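You operate a simulated robot arm through the tools that you are given. There is no shell and no other tool. Be economical: measure what you need, move in short steps, check, and stop when the job is done.

The job below is to be done with a simulated two-armed robot. You get a single attempt, and the scene is never put back.

JOB
Hold the large grey tin on the back table top steady with one hand, lift the pink cone out of it with the other and set it down on the back table top. Set down upright: pink cone.

It is judged by the outcome, as a careful person would: the job done as asked, and still so three seconds after it is handed in. It fails if anything else is knocked over, pushed out of place, dropped, spilled or broken.

ROBOT AND FRAMES
Two 7-joint arms with two-finger parallel grippers on one trunk, on a base that drives. Base frame: it is fixed to the floor where the robot stands at the start and does not move with it; the origin is under the middle of the robot, x ahead of it, y to its left, z up; the surface under the hand at the start is at about z = 0.74. Lengths are in m, angles in rad, forces in N, time in s.
The left shoulder is at the start at [0.06, 0.189, 1.178], the right one opposite. With the tool pointing down near the work surface each hand reaches from about 0.1 to 0.62 m from the robot's upright axis, wherever it stands, measured 20 degrees to its own side. Places, roughly: back table top [1.1, 0, 0.7]. Payload 3.43 kg a hand.
The tool frame of a hand sits at the grasp point between the pads (the TCP): z along the fingers, y along the line on which they close. The tips reach 0.03 m beyond it. Largest opening 0.094 m; finger width 0.028, thickness 0.01; the body of the gripper, 0.05 by 0.096 m, starts 0.055 m behind the TCP.
Orientation is that of the tool frame in the base frame, as a unit quaternion [x, y, z, w]. With the fingers straight down and closing along the base's y, the tool's x points along the base's -x, its y along +y and its z along -z.

CONTROLS
- The arms move only by the tool play_rows. It takes "left_targets", "right_targets" or both (then of equal length, played together; a hand with none holds still); each is a list of rows, each a list of 6 numbers: the shift along the tool's x, y, z in m, then the turn, a rotation vector about the tool's x, y, z in rad. In form: [[x, y, z, wx, wy, wz], ...]. A call has 1 to 8 rows; each row shifts and turns the commanded pose from where the row before left it, along the tool's axes as they then stand. "left_fingers" and "right_fingers" are, for a hand that has rows, the finger opening in m, from 0 to 0.094, set as the call begins (left out, the last holds). Rows are played at 5 a second. More than 0.05 m and 0.15 rad between two rows, or a gripper value outside its range, and nothing of the call is played. A pose out of reach is approached as far as the arm can. The call stops where the force on the tool passes 40 N (or 10 N more than at its start, if that is more) or the arm is blocked; 0.2 s more then pass. The fingers move at their own pace (about 0.153 m/s each) and stop on an object; they squeeze with about 44 N. The grip force told is the motor's: it shows also when the fingers shut on nothing. Time passes only in rows, and 0.2 s behind the last, so rows that do not move let the fingers close. The reply holds the time, the measured pose of the TCP, the force on the tool along the base axes, the opening and the grip force, in the units named above and with some noise, with the torque about the TCP (base axes, N m) and any sound that the robot's microphone picked up.
- Cameras (640 x 400 px; columns grow to the right, rows downward): "scene" is now at [0.0046, -0.0129, 1.7132]; the picture's right is [-0.20, -0.98, 0.00], its down [-0.86, 0.18, -0.48] and it looks along [0.47, -0.10, -0.88] (base axes); focal length 252 px, centre (320, 200). "left" rides on the left gripper at [0.076, -0.014, -0.103] in its tool frame; the picture's right is [0.18, 0.98, 0.00], its down [-0.75, 0.14, -0.64] and it looks along [-0.63, 0.12, 0.77] (tool axes); focal length 243 px, centre (320, 200). "right" rides on the right gripper at [0.076, 0.014, -0.103] in its tool frame; the picture's right is [-0.18, 0.98, 0.00], its down [-0.75, -0.14, -0.64] and it looks along [-0.63, -0.12, 0.77] (tool axes); focal length 243 px, centre (320, 200). There is no depth. A picture from a camera that has moved, and an enlarged one, comes with that camera's place and axes in the base frame and with its lens.
- capture(camera): a new picture of that camera. No time passes.
- slide_trunk(by): slides the trunk up (or, below 0, down) by that many m; the arms and the scene camera ride with it, the base frame stays. It gives what a move gives, with no picture.
- drive_base(legs): drives the robot by 1 to 6 legs, each [ahead, left, turn to the left] in m, m and rad, along the robot's own axes; the way and the turn of a leg run together, so that a leg with both is an arc; at most 1.5 m and 3.142 rad a leg. The arms and the cameras ride along, it lands a little off, and it stops where it bumps. It gives what a move gives.
- aim_head(pan, tilt): turns the head with the scene camera to pan (to the left, within 1.501 rad either way) and tilt (down, from -0.506 to 1.204), counted from straight ahead of the robot. It gives what a move gives.
- enlarge(camera, box): a new picture of the part [left, top, right, bottom] of that camera's present view, enlarged. No time passes.
- finish_job(): hands the job in; it is judged then, once.

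Work in short steps. Places have to be worked out from the pictures, the camera data and where the tool is seen: move nearer, look again, correct. Check each grasp and each placing, and mend what went wrong. You have 120 turns and 108 pictures in all, those below and enlarged ones among them. Open the grippers and draw the arms clear of the work before you hand the job in, unless the task says otherwise; then end with one line.

The tools are called by a JSON object that holds its "api" and its "payload". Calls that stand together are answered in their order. play_rows: Moves the arms, as the interface text tells. Its arguments: {"type":"object","properties":{"left_targets":{"type":"array","items":{"type":"array","items":{"type":"number"}}},"left_fingers":{"type":"number"},"right_targets":{"type":"array","items":{"type":"array","items":{"type":"number"}}},"right_fingers":{"type":"number"}},"required":[]} The other tools are called the same way: slide_trunk (by) slides the trunk up or down; drive_base (legs) drives the base; aim_head (pan, tilt) turns the head that bears the scene camera; capture (camera) takes a picture; enlarge (camera, box) takes an enlarged picture of a part of a camera's view; finish_job () hands the job in.

At the start:

```text
time_s: 0.0
left_ee_pos: [0.449, 0.1122, 1.0818]
left_tcp_rot: [0.001, 1.0, -0.001, 0.001]
left_wrist_force: [0.3, -0.3, -0.1]
left_wrist_torque: [-0.03, 0.01, -0.03]
left_grip_width: 0.0939
left_gripper_force: 0.0
right_ee_pos: [0.3311, -0.2475, 1.0513]
right_tcp_rot: [0.0, 1.0, -0.001, 0.0]
right_wrist_force: [0.0, -0.2, 0.1]
right_wrist_torque: [-0.02, 0.02, 0.01]
right_grip_width: 0.0943
right_gripper_force: 0.1
trunk travel left (down, up): [-0.85, 0.14]
robot x, y, heading: [0.0003, 0.0017, -0.002]
head pan, tilt: [-0.202, 1.07]
```

scene: 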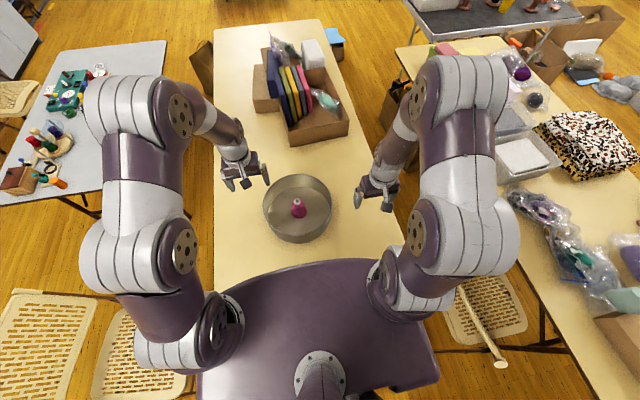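
right: 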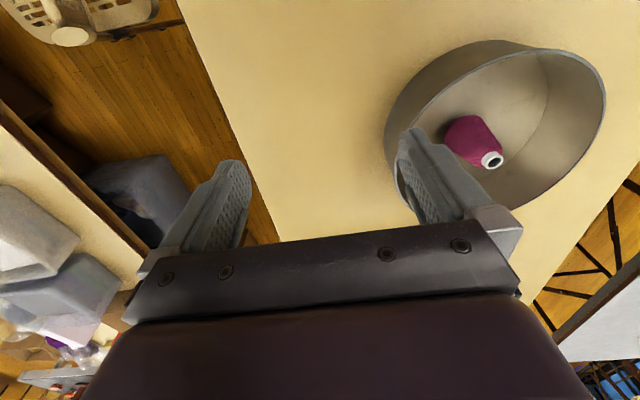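
left: 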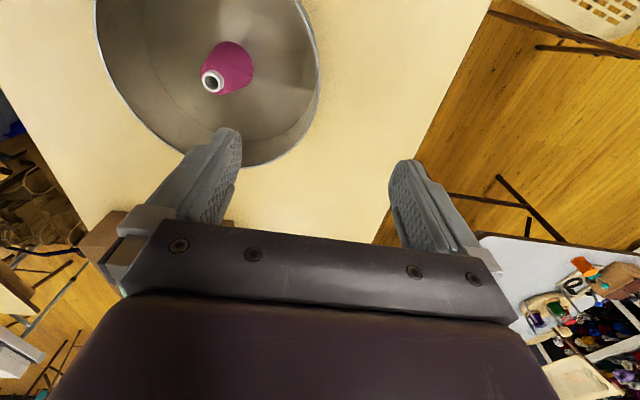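

The two hand cameras place the cone's tip near (0.48, -0.022, 0.842). I'll enlarge the views to measure the tin's rim and the cone's shape.

{"api": "enlarge", "payload": {"camera": "scene", "box": [240, 150, 400, 250]}}

{"api": "enlarge", "payload": {"camera": "left", "box": [80, 0, 400, 200]}}

{"api": "enlarge", "payload": {"camera": "right", "box": [340, 20, 640, 220]}}

```text
4.00 times, centred on (320, 200) of scene
camera zoom: at [0.0046, -0.0129, 1.7132], right [-0.2, -0.98, 0.0], down [-0.86, 0.18, -0.48], along [0.47, -0.1, -0.88], focal length 1006 px, centre (320, 200)
```

zoom: 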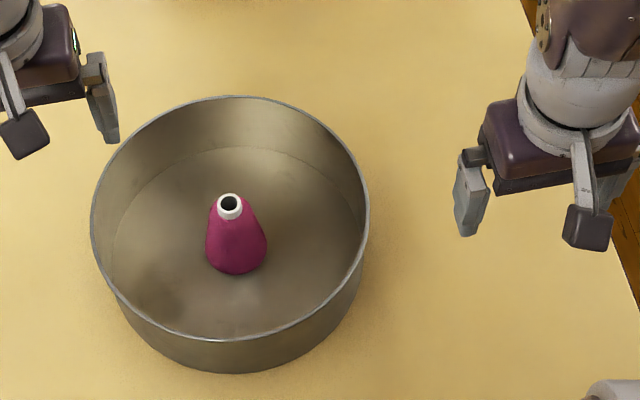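

```text
2.00 times, centred on (240, 100) of left
camera zoom: at [0.3731, 0.0963, 1.1832], right [-0.18, 0.98, 0.0], down [0.75, 0.14, 0.64], along [0.63, 0.12, -0.77], focal length 485 px, centre (480, 400)
```

zoom: 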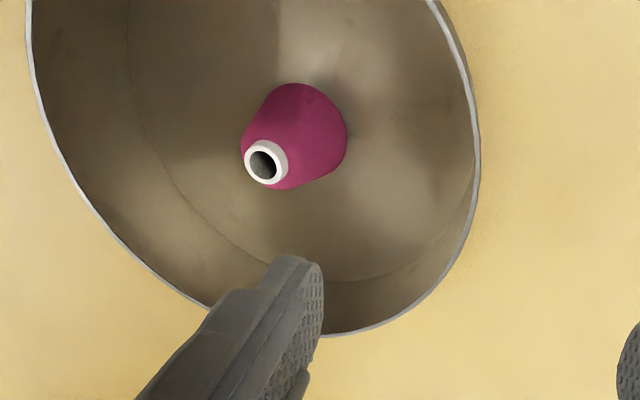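

```text
2.00 times, centred on (490, 120) of right
camera zoom: at [0.2556, -0.2334, 1.1539], right [0.18, 0.98, 0.0], down [0.75, -0.14, 0.64], along [0.63, -0.12, -0.77], focal length 485 px, centre (-20, 360)
```

zoom: 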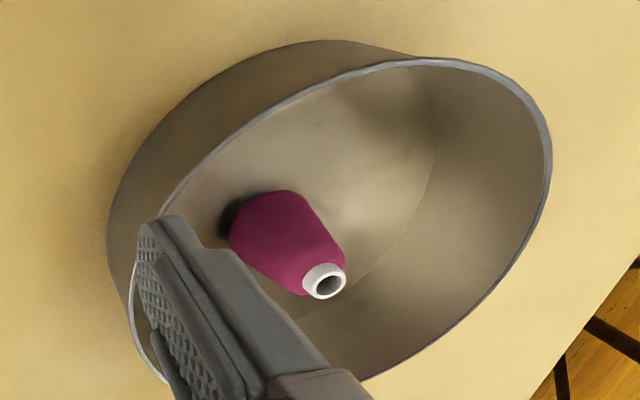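

From these views I put the rim at about z 0.826, the tin's centre at (0.483, -0.024) and its radius at about 0.137. The left hand will grip the wall at its +y point, near (0.483, 0.112), so I'm moving it above there first.

{"api": "play_rows", "payload": {"left_targets": [[-0.034, 0, 0.02, 0, 0, 0], [0, 0, 0.045, 0, 0, 0], [0, 0, 0.045, 0, 0, 0], [0, 0, 0.045, 0, 0, 0], [0, 0, 0.027, 0, 0, 0], [0, 0, 0, 0, 0, 0]], "left_fingers": 0.094}}

{"api": "capture", "payload": {"camera": "left"}}

{"api": "enlarge", "payload": {"camera": "scene", "box": [220, 140, 380, 240]}}

```text
time_s: 1.4
left_ee_pos: [0.4839, 0.1112, 0.8984]
left_tcp_rot: [0.0, 1.0, -0.001, 0.0]
left_wrist_force: [0.7, -0.6, 0.4]
left_wrist_torque: [-0.01, 0.01, 0.01]
left_grip_width: 0.0939
left_gripper_force: 0.1
right_ee_pos: [0.3319, -0.2483, 1.0513]
right_tcp_rot: [0.0, 1.0, -0.001, 0.0]
right_wrist_force: [-0.5, -0.1, 0.2]
right_wrist_torque: [-0.02, -0.02, 0.0]
right_grip_width: 0.0939
right_gripper_force: 0.0
trunk travel left (down, up): [-0.85, 0.14]
robot x, y, heading: [-0.0009, 0.001, 0.003]
head pan, tilt: [-0.202, 1.07]
```

```text
101 pictures are left
camera left: at [0.4087, 0.095, 1.0016], right [-0.18, 0.98, 0.0], down [0.75, 0.14, 0.64], along [0.63, 0.12, -0.77], focal length 243 px, centre (320, 200)
```

left: 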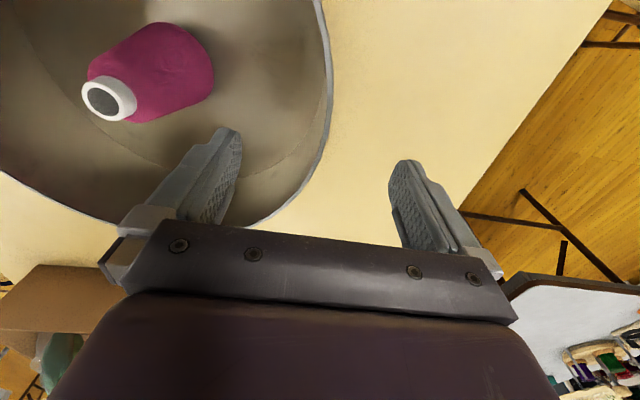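

```text
4.00 times, centred on (300, 190) of scene
camera zoom: at [0.0042, -0.013, 1.7132], right [-0.2, -0.98, 0.0], down [-0.86, 0.18, -0.48], along [0.47, -0.1, -0.88], focal length 1006 px, centre (400, 240)
```

zoom: 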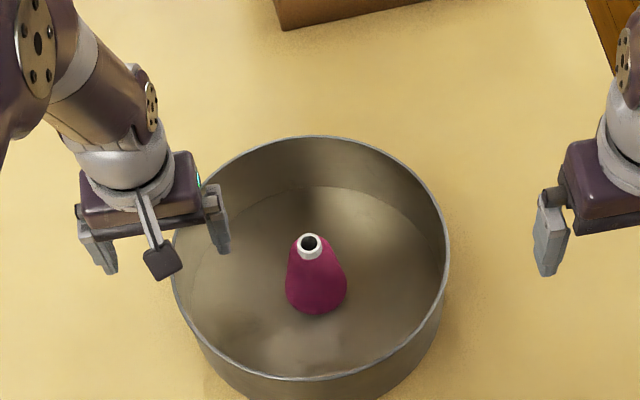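

The rim runs between the fingers, at y about 0.115. I'll shift slightly toward +y, lower so that the tips reach rim level, and look again.

{"api": "play_rows", "payload": {"left_targets": [[0, 0.004, 0.025, 0, 0, 0], [0, 0, 0.025, 0, 0, 0], [0, 0, 0, 0, 0, 0]]}}

{"api": "enlarge", "payload": {"camera": "left", "box": [160, 50, 480, 250]}}

{"api": "enlarge", "payload": {"camera": "right", "box": [340, 20, 640, 220]}}

```text
time_s: 2.2
left_ee_pos: [0.4828, 0.118, 0.8488]
left_tcp_rot: [0.0, 1.0, 0.0, 0.0]
left_wrist_force: [0.0, 0.4, 0.3]
left_wrist_torque: [0.0, -0.01, -0.03]
left_grip_width: 0.0942
left_gripper_force: 0.1
right_ee_pos: [0.3309, -0.247, 1.0514]
right_tcp_rot: [0.0, 1.0, -0.001, -0.001]
right_wrist_force: [0.2, -0.1, 0.3]
right_wrist_torque: [0.0, 0.03, 0.0]
right_grip_width: 0.094
right_gripper_force: 0.0
trunk travel left (down, up): [-0.85, 0.14]
robot x, y, heading: [-0.0015, 0.0041, -0.001]
head pan, tilt: [-0.202, 1.07]
```

```text
2.00 times, centred on (320, 150) of left
camera zoom: at [0.407, 0.1011, 0.9524], right [-0.18, 0.98, 0.0], down [0.75, 0.14, 0.64], along [0.63, 0.12, -0.77], focal length 485 px, centre (320, 300)
```

zoom: 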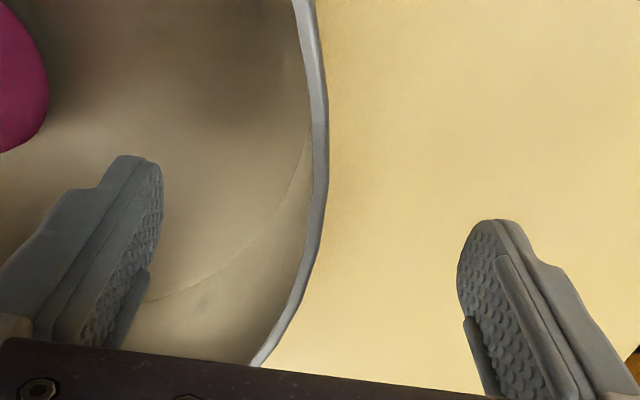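

```text
2.00 times, centred on (490, 120) of right
camera zoom: at [0.2553, -0.2335, 1.1539], right [0.18, 0.98, 0.0], down [0.75, -0.14, 0.64], along [0.63, -0.12, -0.77], focal length 485 px, centre (-20, 360)
```

zoom: 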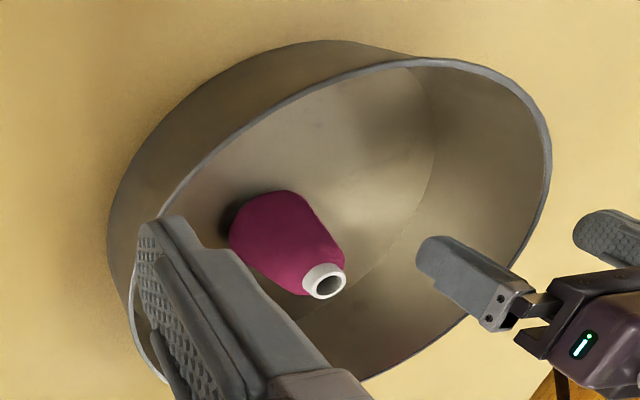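

The rim's outer edge works out at y of about 0.115 near x 0.485, and the TCP reads 0.118. I'll shift 3 mm back and lower over the wall, then check the centring before closing.

{"api": "play_rows", "payload": {"left_targets": [[0, -0.003, 0.014, 0, 0, 0], [0, 0, 0.013, 0, 0, 0], [0, 0, 0, 0, 0, 0]]}}

{"api": "enlarge", "payload": {"camera": "left", "box": [160, 50, 480, 250]}}

```text
time_s: 3.0
left_ee_pos: [0.4838, 0.115, 0.8221]
left_tcp_rot: [0.0, 1.0, -0.001, 0.0]
left_wrist_force: [-0.2, -1.1, 0.0]
left_wrist_torque: [-0.01, -0.05, 0.01]
left_grip_width: 0.0939
left_gripper_force: 0.1
right_ee_pos: [0.3314, -0.2466, 1.0514]
right_tcp_rot: [0.0, 1.0, 0.0, 0.0]
right_wrist_force: [-0.3, -0.9, -0.1]
right_wrist_torque: [0.0, 0.0, 0.02]
right_grip_width: 0.0939
right_gripper_force: 0.0
trunk travel left (down, up): [-0.85, 0.14]
robot x, y, heading: [0.0002, -0.0029, 0.002]
head pan, tilt: [-0.202, 1.07]
```

```text
2.00 times, centred on (320, 150) of left
camera zoom: at [0.408, 0.0977, 0.9248], right [-0.18, 0.98, 0.0], down [0.75, 0.14, 0.64], along [0.63, 0.12, -0.77], focal length 485 px, centre (320, 300)
```

zoom: 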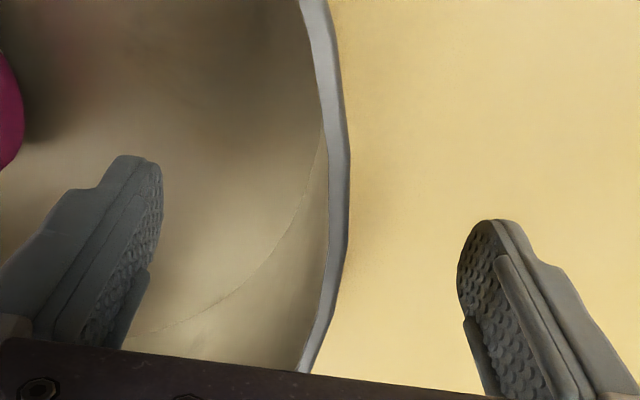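

The TCP projects to column 332 and the wall sits near column 335 at that row, so they're centred within 1 mm. I'll close partway and check again.

{"api": "play_rows", "payload": {"left_targets": [[0, 0.001, 0, 0, 0, 0], [0, 0, 0, 0, 0, 0], [0, 0, 0, 0, 0, 0]], "left_fingers": 0.016}}

{"api": "enlarge", "payload": {"camera": "left", "box": [240, 100, 400, 200]}}

```text
time_s: 3.8
left_ee_pos: [0.4831, 0.115, 0.8234]
left_tcp_rot: [0.0, 1.0, 0.0, 0.0]
left_wrist_force: [-0.9, -0.7, 0.5]
left_wrist_torque: [0.05, 0.03, 0.0]
left_grip_width: 0.0161
left_gripper_force: 0.2
right_ee_pos: [0.332, -0.2461, 1.051]
right_tcp_rot: [0.0, 1.0, 0.001, 0.0]
right_wrist_force: [-0.5, 0.0, 0.4]
right_wrist_torque: [0.0, 0.0, 0.0]
right_grip_width: 0.0937
right_gripper_force: 0.0
trunk travel left (down, up): [-0.85, 0.14]
robot x, y, heading: [0.001, 0.0019, -0.004]
head pan, tilt: [-0.202, 1.07]
```

```text
4.00 times, centred on (320, 150) of left
camera zoom: at [0.4073, 0.0984, 0.9251], right [-0.18, 0.98, 0.0], down [0.75, 0.14, 0.64], along [0.63, 0.12, -0.77], focal length 970 px, centre (320, 400)
```

zoom: 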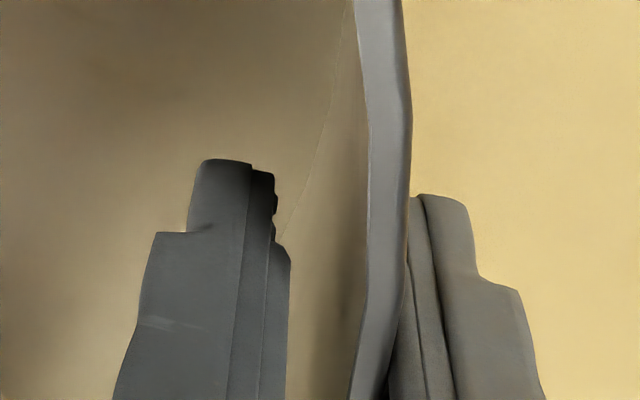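

The outer finger is almost touching while the inner one still has about 9 mm of gap. I'll shift 4.5 mm toward +y so both meet the wall together, then close fully.

{"api": "play_rows", "payload": {"left_targets": [[0, 0.0045, 0, 0, 0, 0], [0, 0, 0, 0, 0, 0]]}}

{"api": "enlarge", "payload": {"camera": "left", "box": [240, 100, 400, 200]}}

```text
time_s: 4.4
left_ee_pos: [0.4833, 0.1188, 0.8222]
left_tcp_rot: [0.0, 1.0, 0.0, 0.0]
left_wrist_force: [0.4, -0.8, 0.1]
left_wrist_torque: [0.03, -0.01, 0.01]
left_grip_width: 0.017
left_gripper_force: 0.7
right_ee_pos: [0.3317, -0.2463, 1.0514]
right_tcp_rot: [-0.001, 1.0, 0.0, 0.0]
right_wrist_force: [-0.8, 0.2, -0.2]
right_wrist_torque: [0.04, -0.05, 0.0]
right_grip_width: 0.094
right_gripper_force: 0.0
trunk travel left (down, up): [-0.85, 0.14]
robot x, y, heading: [0.0015, -0.0026, -0.005]
head pan, tilt: [-0.202, 1.07]
```

```text
4.00 times, centred on (320, 150) of left
camera zoom: at [0.4072, 0.1023, 0.9245], right [-0.18, 0.98, 0.0], down [0.75, 0.14, 0.64], along [0.63, 0.12, -0.77], focal length 970 px, centre (320, 400)
```

zoom: 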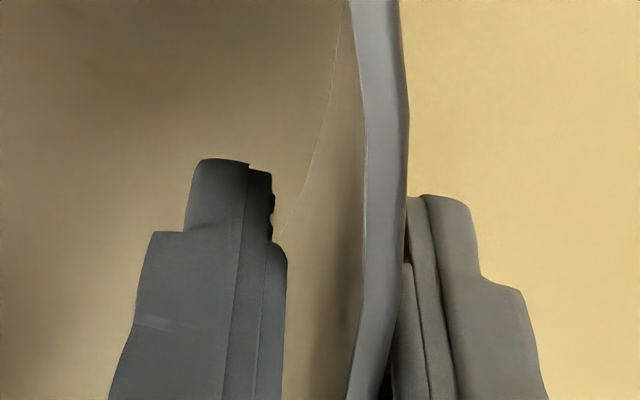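

The hand reading moved 4 mm, yet the rim stayed put relative to the fingers. I'll check with the scene and right cameras whether the tin or the base shifted.

{"api": "enlarge", "payload": {"camera": "scene", "box": [240, 150, 400, 250]}}

{"api": "enlarge", "payload": {"camera": "right", "box": [340, 20, 640, 220]}}

```text
4.00 times, centred on (320, 200) of scene
camera zoom: at [0.0046, -0.0133, 1.7132], right [-0.2, -0.98, 0.0], down [-0.86, 0.18, -0.48], along [0.47, -0.1, -0.88], focal length 1006 px, centre (320, 200)
```

zoom: 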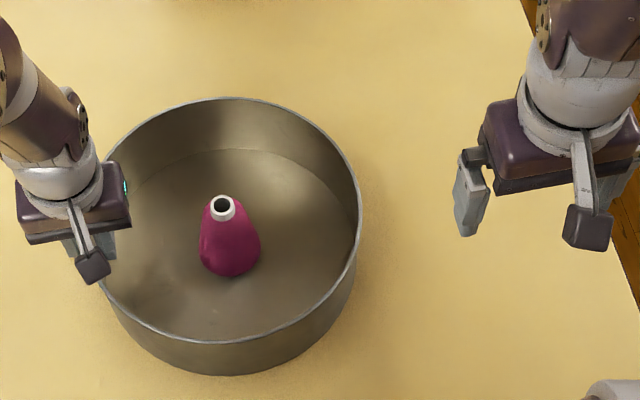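

```text
2.00 times, centred on (490, 120) of right
camera zoom: at [0.2556, -0.2336, 1.1538], right [0.18, 0.98, 0.0], down [0.75, -0.14, 0.64], along [0.63, -0.12, -0.77], focal length 485 px, centre (-20, 360)
```

zoom: 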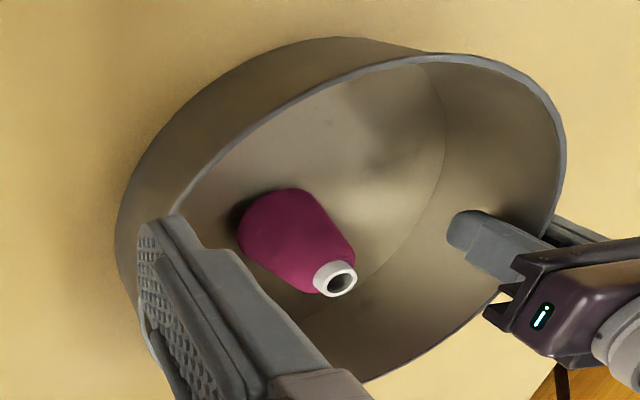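

The tin has slid about 7 mm toward +y, so the inner finger was already touching it: it makes contact before the visible wall. I'll close the grip fully and then ease the tin back.

{"api": "play_rows", "payload": {"left_targets": [[0, 0, 0, 0, 0, 0], [0, 0, 0, 0, 0, 0], [0, 0, 0, 0, 0, 0]], "left_fingers": 0.0}}

{"api": "enlarge", "payload": {"camera": "left", "box": [240, 100, 400, 200]}}

```text
time_s: 5.2
left_ee_pos: [0.4827, 0.119, 0.8234]
left_tcp_rot: [0.0, 1.0, 0.0, 0.0]
left_wrist_force: [1.0, 0.3, 1.2]
left_wrist_torque: [0.01, 0.05, -0.12]
left_grip_width: 0.0068
left_gripper_force: 41.1
right_ee_pos: [0.3299, -0.2458, 1.0527]
right_tcp_rot: [0.0, 1.0, 0.0, 0.001]
right_wrist_force: [0.4, 1.3, 0.5]
right_wrist_torque: [0.01, 0.02, 0.01]
right_grip_width: 0.0941
right_gripper_force: 0.0
trunk travel left (down, up): [-0.85, 0.14]
robot x, y, heading: [-0.0037, -0.0006, -0.003]
head pan, tilt: [-0.202, 1.07]
```

```text
4.00 times, centred on (320, 150) of left
camera zoom: at [0.407, 0.1027, 0.9246], right [-0.18, 0.98, 0.0], down [0.75, 0.14, 0.64], along [0.63, 0.12, -0.77], focal length 970 px, centre (320, 400)
```

zoom: 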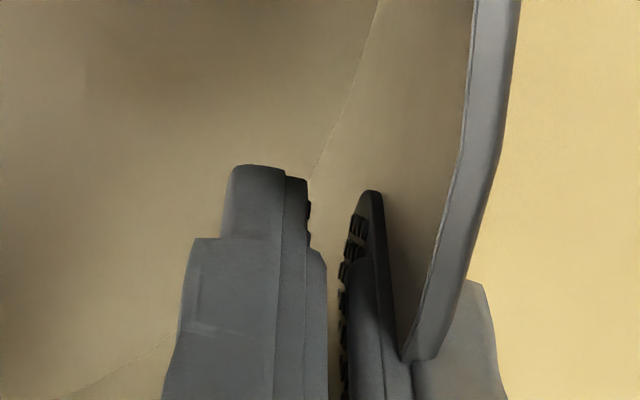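

The fingers are holding something 7 mm thick, but the visible wall now overlaps the outer finger. I'll check how far the tin has moved.

{"api": "enlarge", "payload": {"camera": "scene", "box": [240, 150, 400, 250]}}

{"api": "enlarge", "payload": {"camera": "right", "box": [340, 20, 640, 220]}}

```text
4.00 times, centred on (320, 200) of scene
camera zoom: at [0.0044, -0.0128, 1.7132], right [-0.2, -0.98, 0.0], down [-0.86, 0.18, -0.48], along [0.47, -0.1, -0.88], focal length 1006 px, centre (320, 200)
```

zoom: 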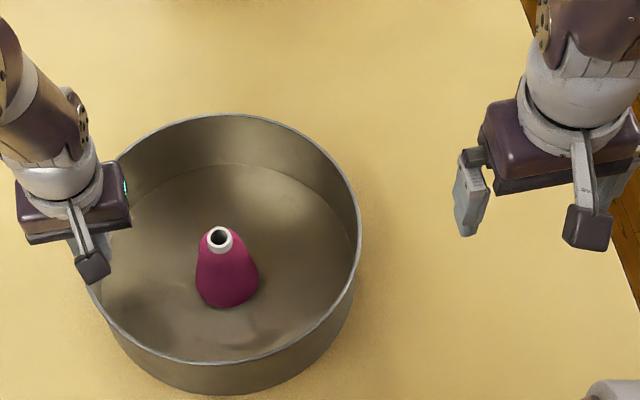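

```text
2.00 times, centred on (490, 120) of right
camera zoom: at [0.2554, -0.2333, 1.1539], right [0.18, 0.98, 0.0], down [0.75, -0.14, 0.64], along [0.63, -0.12, -0.77], focal length 485 px, centre (-20, 360)
```

zoom: 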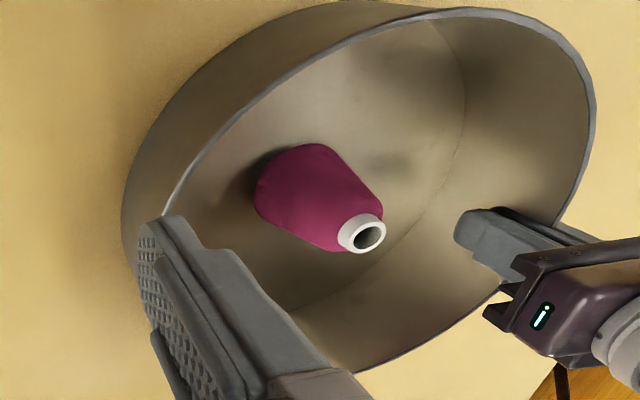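

As the fingers closed, the tin slid about 2 cm toward the robot and 8 mm to the left. The grip is now firm at 41 N and the cone is still upright, so I'll ease the tin back slowly.

{"api": "play_rows", "payload": {"left_targets": [[-0.004, -0.0015, 0, 0, 0, 0], [-0.004, -0.0015, 0, 0, 0, 0], [-0.004, -0.0015, 0, 0, 0, 0], [-0.004, -0.0015, 0, 0, 0, 0], [-0.002, -0.0015, 0, 0, 0, 0], [0, 0, 0, 0, 0, 0]]}}

{"api": "enlarge", "payload": {"camera": "scene", "box": [240, 150, 400, 250]}}

{"api": "enlarge", "payload": {"camera": "left", "box": [160, 50, 480, 250]}}

```text
time_s: 6.6
left_ee_pos: [0.5006, 0.1114, 0.8221]
left_tcp_rot: [-0.001, 1.0, -0.001, 0.0]
left_wrist_force: [-3.5, 3.6, 6.0]
left_wrist_torque: [-0.02, 0.67, -0.19]
left_grip_width: 0.0069
left_gripper_force: 41.6
right_ee_pos: [0.3311, -0.2462, 1.0519]
right_tcp_rot: [-0.001, 1.0, 0.0, 0.0]
right_wrist_force: [0.9, 1.2, -0.1]
right_wrist_torque: [0.02, 0.02, -0.02]
right_grip_width: 0.0942
right_gripper_force: 0.1
trunk travel left (down, up): [-0.85, 0.14]
robot x, y, heading: [0.0004, -0.0002, 0.002]
head pan, tilt: [-0.202, 1.07]
```

```text
4.00 times, centred on (320, 200) of scene
camera zoom: at [0.0035, -0.0126, 1.7133], right [-0.2, -0.98, 0.0], down [-0.86, 0.18, -0.48], along [0.47, -0.1, -0.88], focal length 1006 px, centre (320, 200)
```

zoom: 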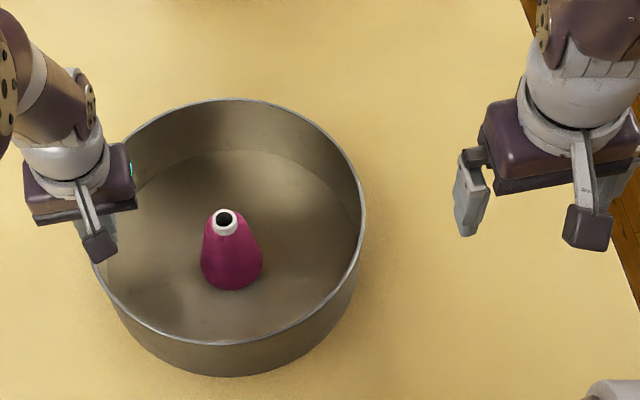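

```text
2.00 times, centred on (320, 150) of left
camera zoom: at [0.4251, 0.095, 0.9245], right [-0.18, 0.98, 0.0], down [0.75, 0.14, 0.64], along [0.63, 0.12, -0.77], focal length 485 px, centre (320, 300)
```

zoom: 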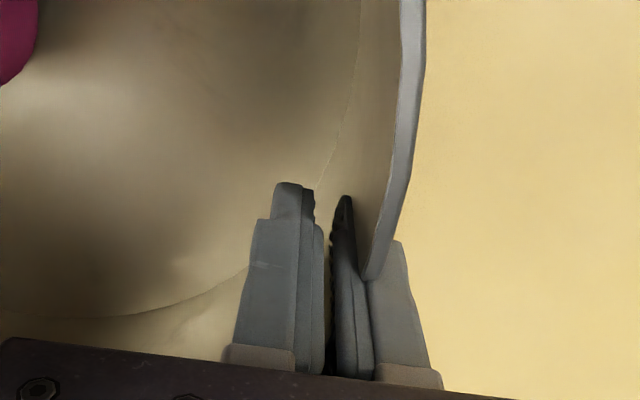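

The tin is back within about 5 mm of where it started, and the grip is holding. The cone is now near (0.468, -0.017), so I'll bring the right hand above it at its present height.

{"api": "play_rows", "payload": {"right_targets": [[-0.023, 0.038, 0, 0, 0, 0], [-0.023, 0.038, 0, 0, 0, 0], [-0.023, 0.038, 0, 0, 0, 0], [-0.023, 0.038, 0, 0, 0, 0], [-0.023, 0.038, 0, 0, 0, 0], [-0.022, 0.039, 0, 0, 0, 0], [0, 0, 0, 0, 0, 0]], "right_fingers": 0.094}}

{"api": "capture", "payload": {"camera": "right"}}

{"api": "capture", "payload": {"camera": "scene"}}

```text
time_s: 8.2
left_ee_pos: [0.5019, 0.1118, 0.8226]
left_tcp_rot: [0.001, 1.0, 0.0, 0.001]
left_wrist_force: [-0.2, 0.7, 6.2]
left_wrist_torque: [0.0, 0.39, -0.18]
left_grip_width: 0.0067
left_gripper_force: 40.8
right_ee_pos: [0.469, -0.0198, 1.0504]
right_tcp_rot: [0.0, 1.0, -0.001, 0.0]
right_wrist_force: [0.1, -0.4, 0.9]
right_wrist_torque: [-0.04, -0.01, -0.02]
right_grip_width: 0.0943
right_gripper_force: 0.0
trunk travel left (down, up): [-0.85, 0.14]
robot x, y, heading: [0.0051, 0.0024, 0.003]
head pan, tilt: [-0.202, 1.07]
```

```text
87 pictures are left
camera right: at [0.3934, -0.0061, 1.1532], right [0.18, 0.98, 0.0], down [0.75, -0.14, 0.64], along [0.63, -0.12, -0.77], focal length 243 px, centre (320, 200)
```

right: 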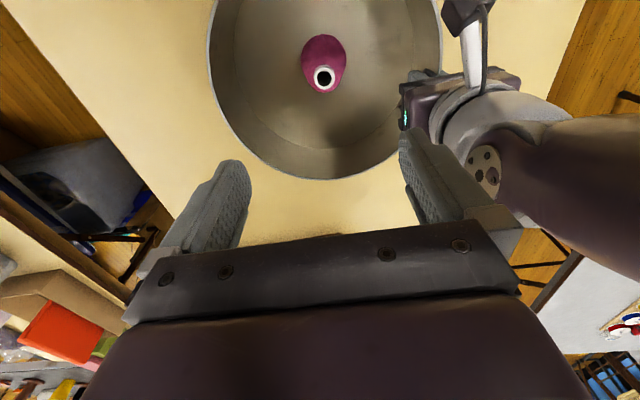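

```text
86 pictures are left
camera scene: at [0.004, -0.0131, 1.7132], right [-0.2, -0.98, 0.0], down [-0.86, 0.18, -0.48], along [0.47, -0.1, -0.88], focal length 252 px, centre (320, 200)
```

scene: 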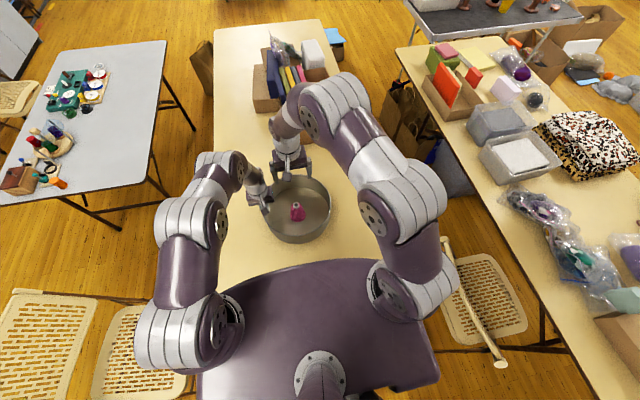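

The tip is at about (0.466, -0.016) from this view. I'll correct by 4 mm in each direction and descend 0.13 m, which keeps the fingers above the rim.

{"api": "play_rows", "payload": {"right_targets": [[0.003, 0.004, 0.03, 0, 0, 0], [0, 0, 0.035, 0, 0, 0], [0, 0, 0.035, 0, 0, 0], [0, 0, 0.03, 0, 0, 0], [0, 0, 0, 0, 0, 0]]}}

{"api": "capture", "payload": {"camera": "right"}}

{"api": "enlarge", "payload": {"camera": "scene", "box": [220, 140, 380, 240]}}

{"api": "capture", "payload": {"camera": "left"}}

```text
time_s: 9.4
left_ee_pos: [0.5013, 0.1118, 0.8227]
left_tcp_rot: [-0.001, 1.0, 0.0, 0.0]
left_wrist_force: [1.0, 3.1, 6.3]
left_wrist_torque: [-0.04, -0.18, -0.06]
left_grip_width: 0.0071
left_gripper_force: 40.9
right_ee_pos: [0.4658, -0.0134, 0.9219]
right_tcp_rot: [0.0, 1.0, 0.0, 0.001]
right_wrist_force: [0.5, 0.0, 0.6]
right_wrist_torque: [0.0, -0.01, -0.01]
right_grip_width: 0.0939
right_gripper_force: 0.1
trunk travel left (down, up): [-0.85, 0.14]
robot x, y, heading: [0.0033, 0.0036, 0.002]
head pan, tilt: [-0.202, 1.07]
```

```text
85 pictures are left
camera right: at [0.3904, -0.0007, 1.0244], right [0.18, 0.98, 0.0], down [0.75, -0.14, 0.64], along [0.63, -0.12, -0.77], focal length 243 px, centre (320, 200)
```

right: 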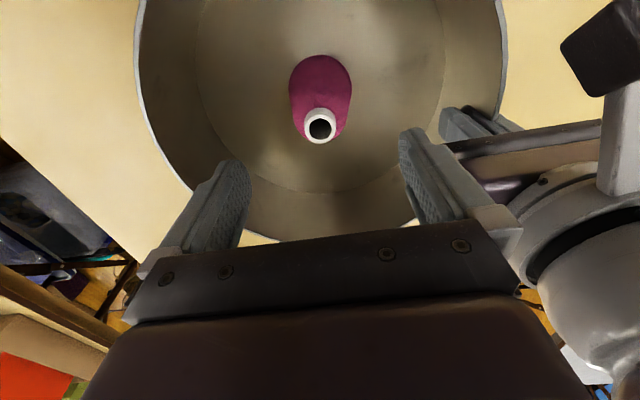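

```text
4.00 times, centred on (300, 190) of scene
camera zoom: at [0.0039, -0.0125, 1.7132], right [-0.2, -0.98, 0.0], down [-0.86, 0.18, -0.48], along [0.47, -0.1, -0.88], focal length 1006 px, centre (400, 240)
```

zoom: 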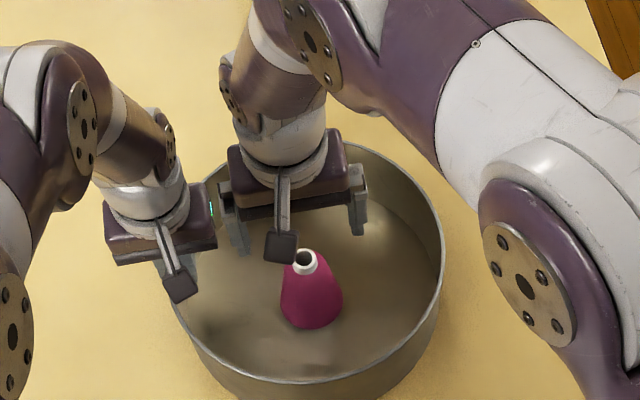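

```text
83 pictures are left
camera left: at [0.4256, 0.0949, 0.9244], right [-0.18, 0.98, 0.0], down [0.75, 0.14, 0.64], along [0.63, 0.12, -0.77], focal length 243 px, centre (320, 200)
```

left: 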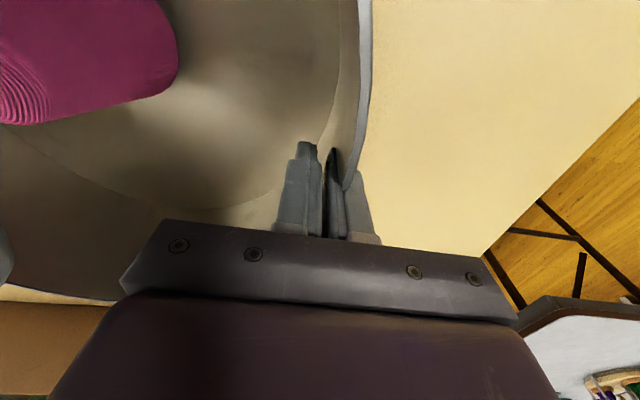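

The tip now measures (0.467, -0.0155), which agrees with the TCP, and the hands are clear of each other. I'll descend to z of about 0.80 with the fingers narrowed slightly for extra clearance from the left hand.

{"api": "play_rows", "payload": {"right_targets": [[-0.001, -0.001, 0.03, 0, 0, 0], [0, 0, 0.03, 0, 0, 0], [0, 0, 0.03, 0, 0, 0], [0, 0, 0, 0, 0, 0]], "right_fingers": 0.086}}

{"api": "capture", "payload": {"camera": "right"}}

{"api": "enlarge", "payload": {"camera": "scene", "box": [220, 140, 380, 240]}}

```text
time_s: 10.4
left_ee_pos: [0.5009, 0.1119, 0.8217]
left_tcp_rot: [0.0, 1.0, 0.0, 0.0]
left_wrist_force: [0.7, 1.7, 6.8]
left_wrist_torque: [-0.01, -0.11, -0.07]
left_grip_width: 0.007
left_gripper_force: 40.9
right_ee_pos: [0.4678, -0.0165, 0.8316]
right_tcp_rot: [0.0, 1.0, 0.0, 0.001]
right_wrist_force: [0.6, 0.2, -0.8]
right_wrist_torque: [-0.02, -0.01, 0.01]
right_grip_width: 0.0861
right_gripper_force: 0.0
trunk travel left (down, up): [-0.85, 0.14]
robot x, y, heading: [0.0004, -0.0005, 0.004]
head pan, tilt: [-0.202, 1.07]
```

```text
82 pictures are left
camera right: at [0.3932, -0.0031, 0.9337], right [0.18, 0.98, 0.0], down [0.75, -0.14, 0.64], along [0.63, -0.12, -0.77], focal length 243 px, centre (320, 200)
```

right: 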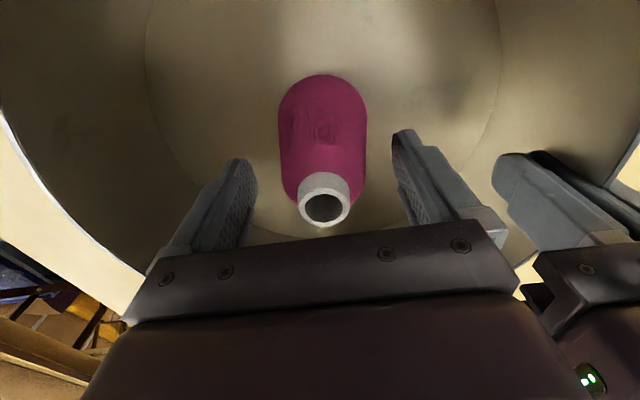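

```text
4.00 times, centred on (300, 190) of scene
camera zoom: at [0.0038, -0.0127, 1.7132], right [-0.2, -0.98, 0.0], down [-0.86, 0.18, -0.48], along [0.47, -0.1, -0.88], focal length 1006 px, centre (400, 240)
```

zoom: 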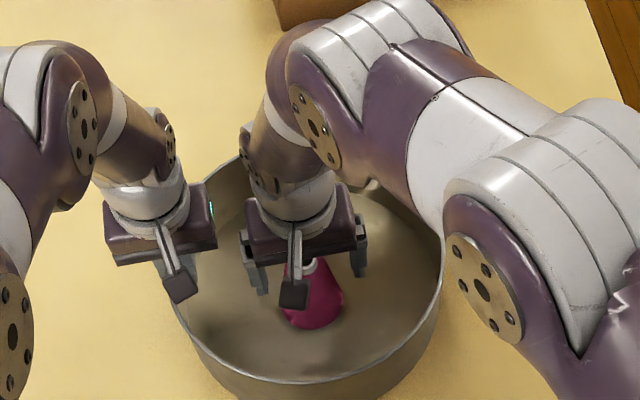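

The tip sits centred between the fingers at about (0.470, -0.016). I'll go down the last 33 mm and then check before closing.

{"api": "play_rows", "payload": {"right_targets": [[-0.002, 0, 0.017, 0, 0, 0], [0, 0, 0.016, 0, 0, 0], [0, 0, 0, 0, 0, 0]]}}

{"api": "capture", "payload": {"camera": "right"}}

```text
time_s: 11.2
left_ee_pos: [0.5012, 0.1118, 0.823]
left_tcp_rot: [0.0, 1.0, 0.0, 0.0]
left_wrist_force: [8.9, 2.6, 0.1]
left_wrist_torque: [0.03, 0.75, 0.14]
left_grip_width: 0.007
left_gripper_force: 41.4
right_ee_pos: [0.4692, -0.0143, 0.7993]
right_tcp_rot: [0.0, 1.0, 0.0, 0.001]
right_wrist_force: [-4.9, -2.7, 18.2]
right_wrist_torque: [0.1, -0.07, 0.03]
right_grip_width: 0.0859
right_gripper_force: 0.1
trunk travel left (down, up): [-0.85, 0.14]
robot x, y, heading: [0.0003, -0.001, -0.002]
head pan, tilt: [-0.202, 1.07]
```

```text
80 pictures are left
camera right: at [0.3934, -0.0013, 0.9017], right [0.18, 0.98, 0.0], down [0.75, -0.14, 0.64], along [0.63, -0.12, -0.77], focal length 243 px, centre (320, 200)
```

right: 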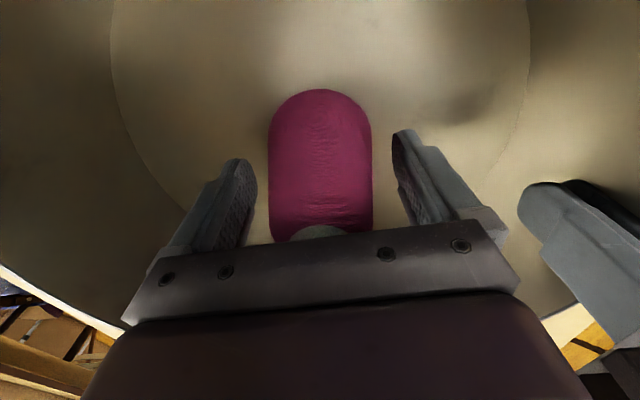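

The 18 N upward force suggests the palm is pressing on the cone's tip. I'll back off 5 mm and see whether it clears.

{"api": "play_rows", "payload": {"right_targets": [[0, 0, -0.005, 0, 0, 0], [0, 0, 0, 0, 0, 0]]}}

{"api": "capture", "payload": {"camera": "right"}}

```text
time_s: 11.8
left_ee_pos: [0.5012, 0.1109, 0.8231]
left_tcp_rot: [0.0, 1.0, 0.0, 0.0]
left_wrist_force: [-0.4, 1.3, 6.9]
left_wrist_torque: [0.0, -0.24, 0.0]
left_grip_width: 0.0071
left_gripper_force: 40.3
right_ee_pos: [0.4679, -0.0147, 0.8036]
right_tcp_rot: [0.0, 1.0, 0.0, -0.001]
right_wrist_force: [-0.3, 0.1, 0.0]
right_wrist_torque: [0.0, 0.0, -0.03]
right_grip_width: 0.0862
right_gripper_force: 0.1
trunk travel left (down, up): [-0.85, 0.14]
robot x, y, heading: [0.0021, 0.0, 0.0]
head pan, tilt: [-0.202, 1.07]
```

```text
79 pictures are left
camera right: at [0.3919, -0.0011, 0.9064], right [0.18, 0.98, 0.0], down [0.75, -0.14, 0.64], along [0.63, -0.12, -0.77], focal length 243 px, centre (320, 200)
```

right: 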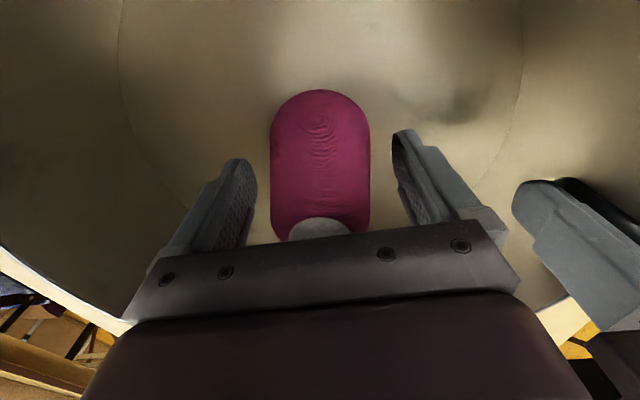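

The contact is gone, and the cone, centred at column 320, lines up with the TCP. I'll close the right hand on it.

{"api": "play_rows", "payload": {"right_targets": [[0, 0, 0, 0, 0, 0], [0, 0, 0, 0, 0, 0], [0, 0, 0, 0, 0, 0]], "right_fingers": 0.03}}

{"api": "capture", "payload": {"camera": "right"}}

```text
time_s: 12.6
left_ee_pos: [0.5006, 0.1115, 0.8227]
left_tcp_rot: [0.0, 1.0, 0.0, 0.001]
left_wrist_force: [-0.7, 1.7, 7.3]
left_wrist_torque: [-0.02, 0.04, 0.02]
left_grip_width: 0.0068
left_gripper_force: 41.3
right_ee_pos: [0.4684, -0.0151, 0.8041]
right_tcp_rot: [-0.001, 1.0, 0.0, 0.0]
right_wrist_force: [0.4, -0.2, -0.3]
right_wrist_torque: [0.0, -0.01, -0.01]
right_grip_width: 0.0583
right_gripper_force: 44.4
trunk travel left (down, up): [-0.85, 0.14]
robot x, y, heading: [-0.0019, 0.0032, -0.001]
head pan, tilt: [-0.202, 1.07]
```

```text
78 pictures are left
camera right: at [0.3921, -0.0011, 0.9066], right [0.18, 0.98, 0.0], down [0.75, -0.14, 0.64], along [0.63, -0.12, -0.77], focal length 243 px, centre (320, 200)
```

right: 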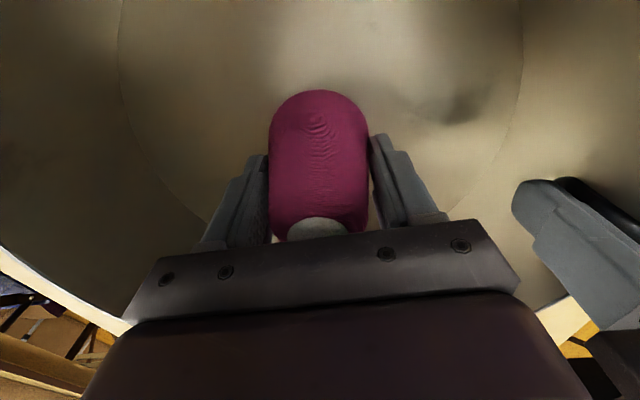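

The grip is firm: 0.058 m opening at 44 N. I'll lift slowly by 40 mm and check for slip.

{"api": "play_rows", "payload": {"right_targets": [[0, 0, -0.005, 0, 0, 0], [0, 0, -0.01, 0, 0, 0], [0, 0, -0.01, 0, 0, 0], [0, 0, -0.015, 0, 0, 0], [0, 0, 0, 0, 0, 0]]}}

{"api": "capture", "payload": {"camera": "right"}}

```text
time_s: 13.8
left_ee_pos: [0.5006, 0.1115, 0.8231]
left_tcp_rot: [0.0, 1.0, 0.0, 0.0]
left_wrist_force: [-1.7, 1.4, 6.8]
left_wrist_torque: [-0.03, 0.08, 0.03]
left_grip_width: 0.007
left_gripper_force: 41.0
right_ee_pos: [0.4679, -0.0147, 0.8423]
right_tcp_rot: [0.0, 1.0, 0.0, 0.0]
right_wrist_force: [0.2, 0.3, -0.6]
right_wrist_torque: [0.0, -0.02, 0.0]
right_grip_width: 0.0581
right_gripper_force: 44.1
trunk travel left (down, up): [-0.85, 0.14]
robot x, y, heading: [0.0003, -0.0033, 0.001]
head pan, tilt: [-0.202, 1.07]
```

```text
77 pictures are left
camera right: at [0.3931, -0.0021, 0.9463], right [0.18, 0.98, 0.0], down [0.75, -0.14, 0.64], along [0.63, -0.12, -0.77], focal length 243 px, centre (320, 200)
```

right: 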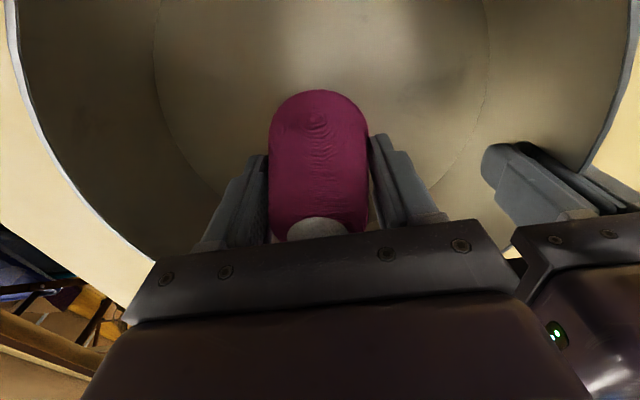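

The cone is held without slip. I'll lift it well clear of the rim.

{"api": "play_rows", "payload": {"right_targets": [[0, 0, -0.03, 0, 0, 0], [0, 0, -0.03, 0, 0, 0], [0, 0, -0.03, 0, 0, 0], [0, 0, -0.03, 0, 0, 0], [0, 0, 0, 0, 0, 0]]}}

{"api": "capture", "payload": {"camera": "scene"}}

{"api": "capture", "payload": {"camera": "left"}}

```text
time_s: 15.0
left_ee_pos: [0.5018, 0.1106, 0.8226]
left_tcp_rot: [-0.001, 1.0, -0.001, 0.0]
left_wrist_force: [-2.7, 1.7, 5.6]
left_wrist_torque: [0.0, -0.1, -0.01]
left_grip_width: 0.0072
left_gripper_force: 40.8
right_ee_pos: [0.4676, -0.0163, 0.9647]
right_tcp_rot: [0.0, 1.0, 0.0, 0.0]
right_wrist_force: [0.6, -0.3, -1.6]
right_wrist_torque: [-0.01, 0.0, 0.03]
right_grip_width: 0.0579
right_gripper_force: 45.0
trunk travel left (down, up): [-0.85, 0.14]
robot x, y, heading: [0.0002, -0.0002, 0.002]
head pan, tilt: [-0.202, 1.07]
```

```text
76 pictures are left
camera scene: at [0.0037, -0.0128, 1.7132], right [-0.2, -0.98, 0.0], down [-0.86, 0.18, -0.48], along [0.47, -0.1, -0.88], focal length 252 px, centre (320, 200)
```

scene: 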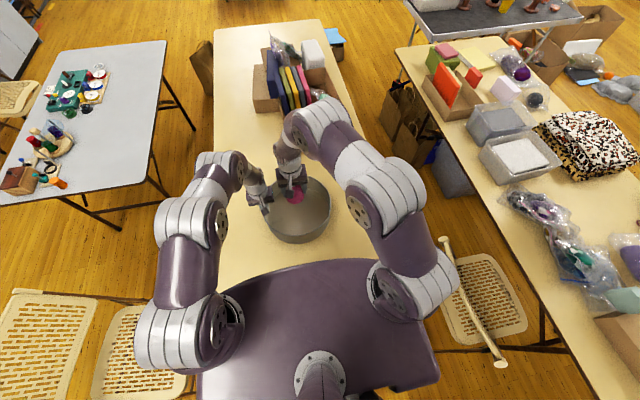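

```text
75 pictures are left
camera left: at [0.4253, 0.0948, 0.9244], right [-0.18, 0.98, 0.0], down [0.75, 0.14, 0.64], along [0.63, 0.12, -0.77], focal length 243 px, centre (320, 200)
```

left: 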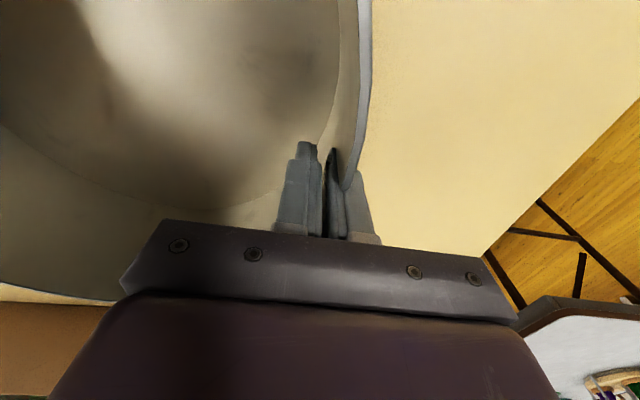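

The cone has left the tin and the tin hasn't moved. The table's right edge is at y of about -0.41, so I'll carry the cone to about (0.45, -0.27).

{"api": "play_rows", "payload": {"right_targets": [[0.003, -0.042, 0, 0, 0, 0], [0.003, -0.042, 0, 0, 0, 0], [0.003, -0.042, 0, 0, 0, 0], [0.003, -0.042, 0, 0, 0, 0], [0.003, -0.042, 0, 0, 0, 0], [0.003, -0.044, 0, 0, 0, 0], [0, 0, 0, 0, 0, 0]]}}

{"api": "capture", "payload": {"camera": "right"}}

{"api": "enlarge", "payload": {"camera": "scene", "box": [240, 140, 420, 252]}}

```text
time_s: 16.6
left_ee_pos: [0.5002, 0.1109, 0.8224]
left_tcp_rot: [0.001, 1.0, 0.0, -0.001]
left_wrist_force: [-1.2, -1.4, 5.6]
left_wrist_torque: [-0.01, -0.13, 0.03]
left_grip_width: 0.007
left_gripper_force: 41.1
right_ee_pos: [0.4513, -0.2713, 0.9612]
right_tcp_rot: [-0.001, 1.0, -0.001, 0.0]
right_wrist_force: [0.1, -0.7, 0.4]
right_wrist_torque: [-0.02, -0.03, 0.01]
right_grip_width: 0.0579
right_gripper_force: 43.9
trunk travel left (down, up): [-0.85, 0.14]
robot x, y, heading: [0.0009, 0.0014, 0.001]
head pan, tilt: [-0.202, 1.07]
```

```text
74 pictures are left
camera right: at [0.3752, -0.2582, 1.0637], right [0.18, 0.98, 0.0], down [0.75, -0.14, 0.64], along [0.63, -0.12, -0.77], focal length 243 px, centre (320, 200)
```

right: 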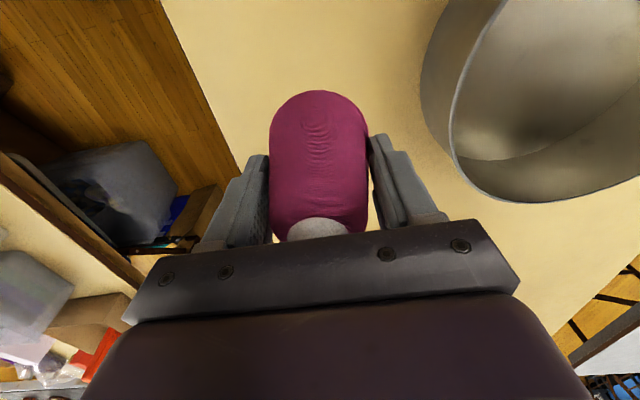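

```text
3.56 times, centred on (330, 196) of scene
camera zoom: at [0.0039, -0.0129, 1.7132], right [-0.2, -0.98, 0.0], down [-0.86, 0.18, -0.48], along [0.47, -0.1, -0.88], focal length 894 px, centre (284, 214)
```

zoom: 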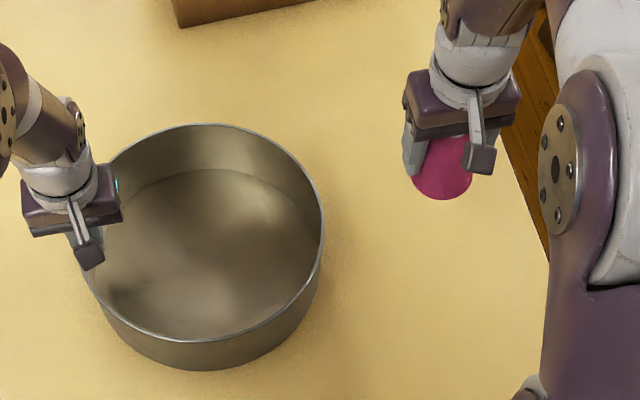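

The spot is clear and on the table. I'll lower to z of about 0.82, then creep down until it touches.

{"api": "play_rows", "payload": {"right_targets": [[0, 0, 0.035, 0, 0, 0], [0, 0, 0.035, 0, 0, 0], [0, 0, 0.035, 0, 0, 0], [0, 0, 0.025, 0, 0, 0], [0, 0, 0.012, 0, 0, 0], [0, 0, 0, 0, 0, 0]]}}

{"api": "capture", "payload": {"camera": "right"}}

```text
time_s: 18.0
left_ee_pos: [0.5013, 0.1101, 0.8223]
left_tcp_rot: [0.0, 1.0, 0.0, -0.001]
left_wrist_force: [-2.0, 0.5, 4.0]
left_wrist_torque: [-0.01, 0.01, 0.0]
left_grip_width: 0.0069
left_gripper_force: 40.9
right_ee_pos: [0.4522, -0.2677, 0.8201]
right_tcp_rot: [0.0, 1.0, 0.0, 0.0]
right_wrist_force: [0.0, 0.2, -1.2]
right_wrist_torque: [-0.02, -0.02, 0.0]
right_grip_width: 0.0576
right_gripper_force: 44.2
trunk travel left (down, up): [-0.85, 0.14]
robot x, y, heading: [0.0021, -0.0022, -0.003]
head pan, tilt: [-0.202, 1.07]
```

```text
72 pictures are left
camera right: at [0.3756, -0.2546, 0.9228], right [0.18, 0.98, 0.0], down [0.75, -0.14, 0.64], along [0.63, -0.12, -0.77], focal length 243 px, centre (320, 200)
```

right: 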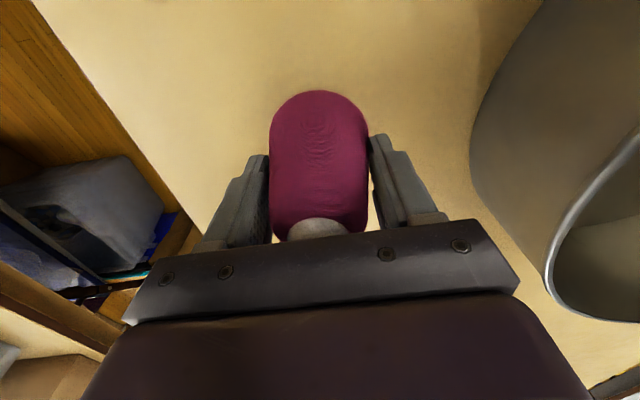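

There's no contact yet at z 0.820. I'll lower in small steps to about 0.804 and read the force.

{"api": "play_rows", "payload": {"right_targets": [[0, 0, 0.006, 0, 0, 0], [0, 0, 0.005, 0, 0, 0], [0, 0, 0.005, 0, 0, 0], [0, 0, 0, 0, 0, 0]]}}

```text
time_s: 19.0
left_ee_pos: [0.5008, 0.1103, 0.8229]
left_tcp_rot: [0.0, 1.0, 0.0, 0.0]
left_wrist_force: [-1.1, -0.2, 4.3]
left_wrist_torque: [-0.01, 0.1, -0.01]
left_grip_width: 0.0071
left_gripper_force: 41.0
right_ee_pos: [0.4514, -0.2688, 0.8045]
right_tcp_rot: [0.001, 1.0, 0.0, 0.0]
right_wrist_force: [-0.4, 0.5, -1.1]
right_wrist_torque: [-0.02, 0.0, -0.02]
right_grip_width: 0.0578
right_gripper_force: 43.9
trunk travel left (down, up): [-0.85, 0.14]
robot x, y, heading: [-0.0021, -0.0004, 0.001]
head pan, tilt: [-0.202, 1.07]
```

Still no contact, so I'll continue in 2 mm steps.

{"api": "play_rows", "payload": {"right_targets": [[0, 0, 0.002, 0, 0, 0], [0, 0, 0.002, 0, 0, 0], [0, 0, 0, 0, 0, 0]]}}

```text
time_s: 19.8
left_ee_pos: [0.5013, 0.1113, 0.8227]
left_tcp_rot: [0.0, 1.0, -0.001, 0.0]
left_wrist_force: [-0.8, 0.0, 3.4]
left_wrist_torque: [0.0, -0.05, 0.02]
left_grip_width: 0.0069
left_gripper_force: 41.1
right_ee_pos: [0.4503, -0.269, 0.8001]
right_tcp_rot: [0.0, 1.0, 0.0, 0.0]
right_wrist_force: [0.1, 1.2, -0.6]
right_wrist_torque: [0.0, 0.02, 0.01]
right_grip_width: 0.0578
right_gripper_force: 44.2
trunk travel left (down, up): [-0.85, 0.14]
robot x, y, heading: [-0.0044, -0.001, -0.0]
head pan, tilt: [-0.202, 1.07]
```

No contact at 0.800 either; I'll take another 4 mm.

{"api": "play_rows", "payload": {"right_targets": [[0, 0, 0.002, 0, 0, 0], [0, 0, 0.002, 0, 0, 0], [0, 0, 0, 0, 0, 0]]}}

{"api": "capture", "payload": {"camera": "right"}}

```text
time_s: 20.6
left_ee_pos: [0.4986, 0.1136, 0.8215]
left_tcp_rot: [0.0, 1.0, -0.001, 0.001]
left_wrist_force: [-0.1, -0.8, 0.0]
left_wrist_torque: [0.37, -0.1, 0.02]
left_grip_width: 0.0071
left_gripper_force: 40.5
right_ee_pos: [0.4508, -0.2679, 0.7996]
right_tcp_rot: [0.001, 1.0, -0.001, 0.004]
right_wrist_force: [-8.7, 3.0, 27.2]
right_wrist_torque: [0.62, 0.97, 0.03]
right_grip_width: 0.0577
right_gripper_force: 43.8
trunk travel left (down, up): [-0.85, 0.14]
robot x, y, heading: [0.0036, 0.0013, -0.0]
head pan, tilt: [-0.202, 1.07]
stopped in row 3 (right hand): the force on the tool passed its limit at 42 N (the readings are from after the stop); the commanded pose is now the measured one
```

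```text
71 pictures are left
camera right: at [0.3743, -0.255, 0.9025], right [0.18, 0.98, 0.0], down [0.75, -0.14, 0.65], along [0.64, -0.12, -0.76], focal length 243 px, centre (320, 200)
```

right: 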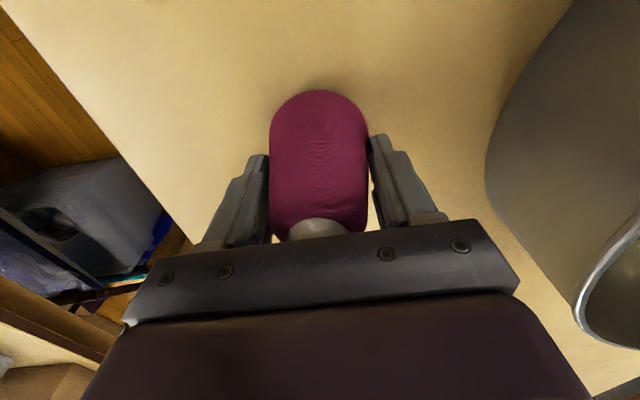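

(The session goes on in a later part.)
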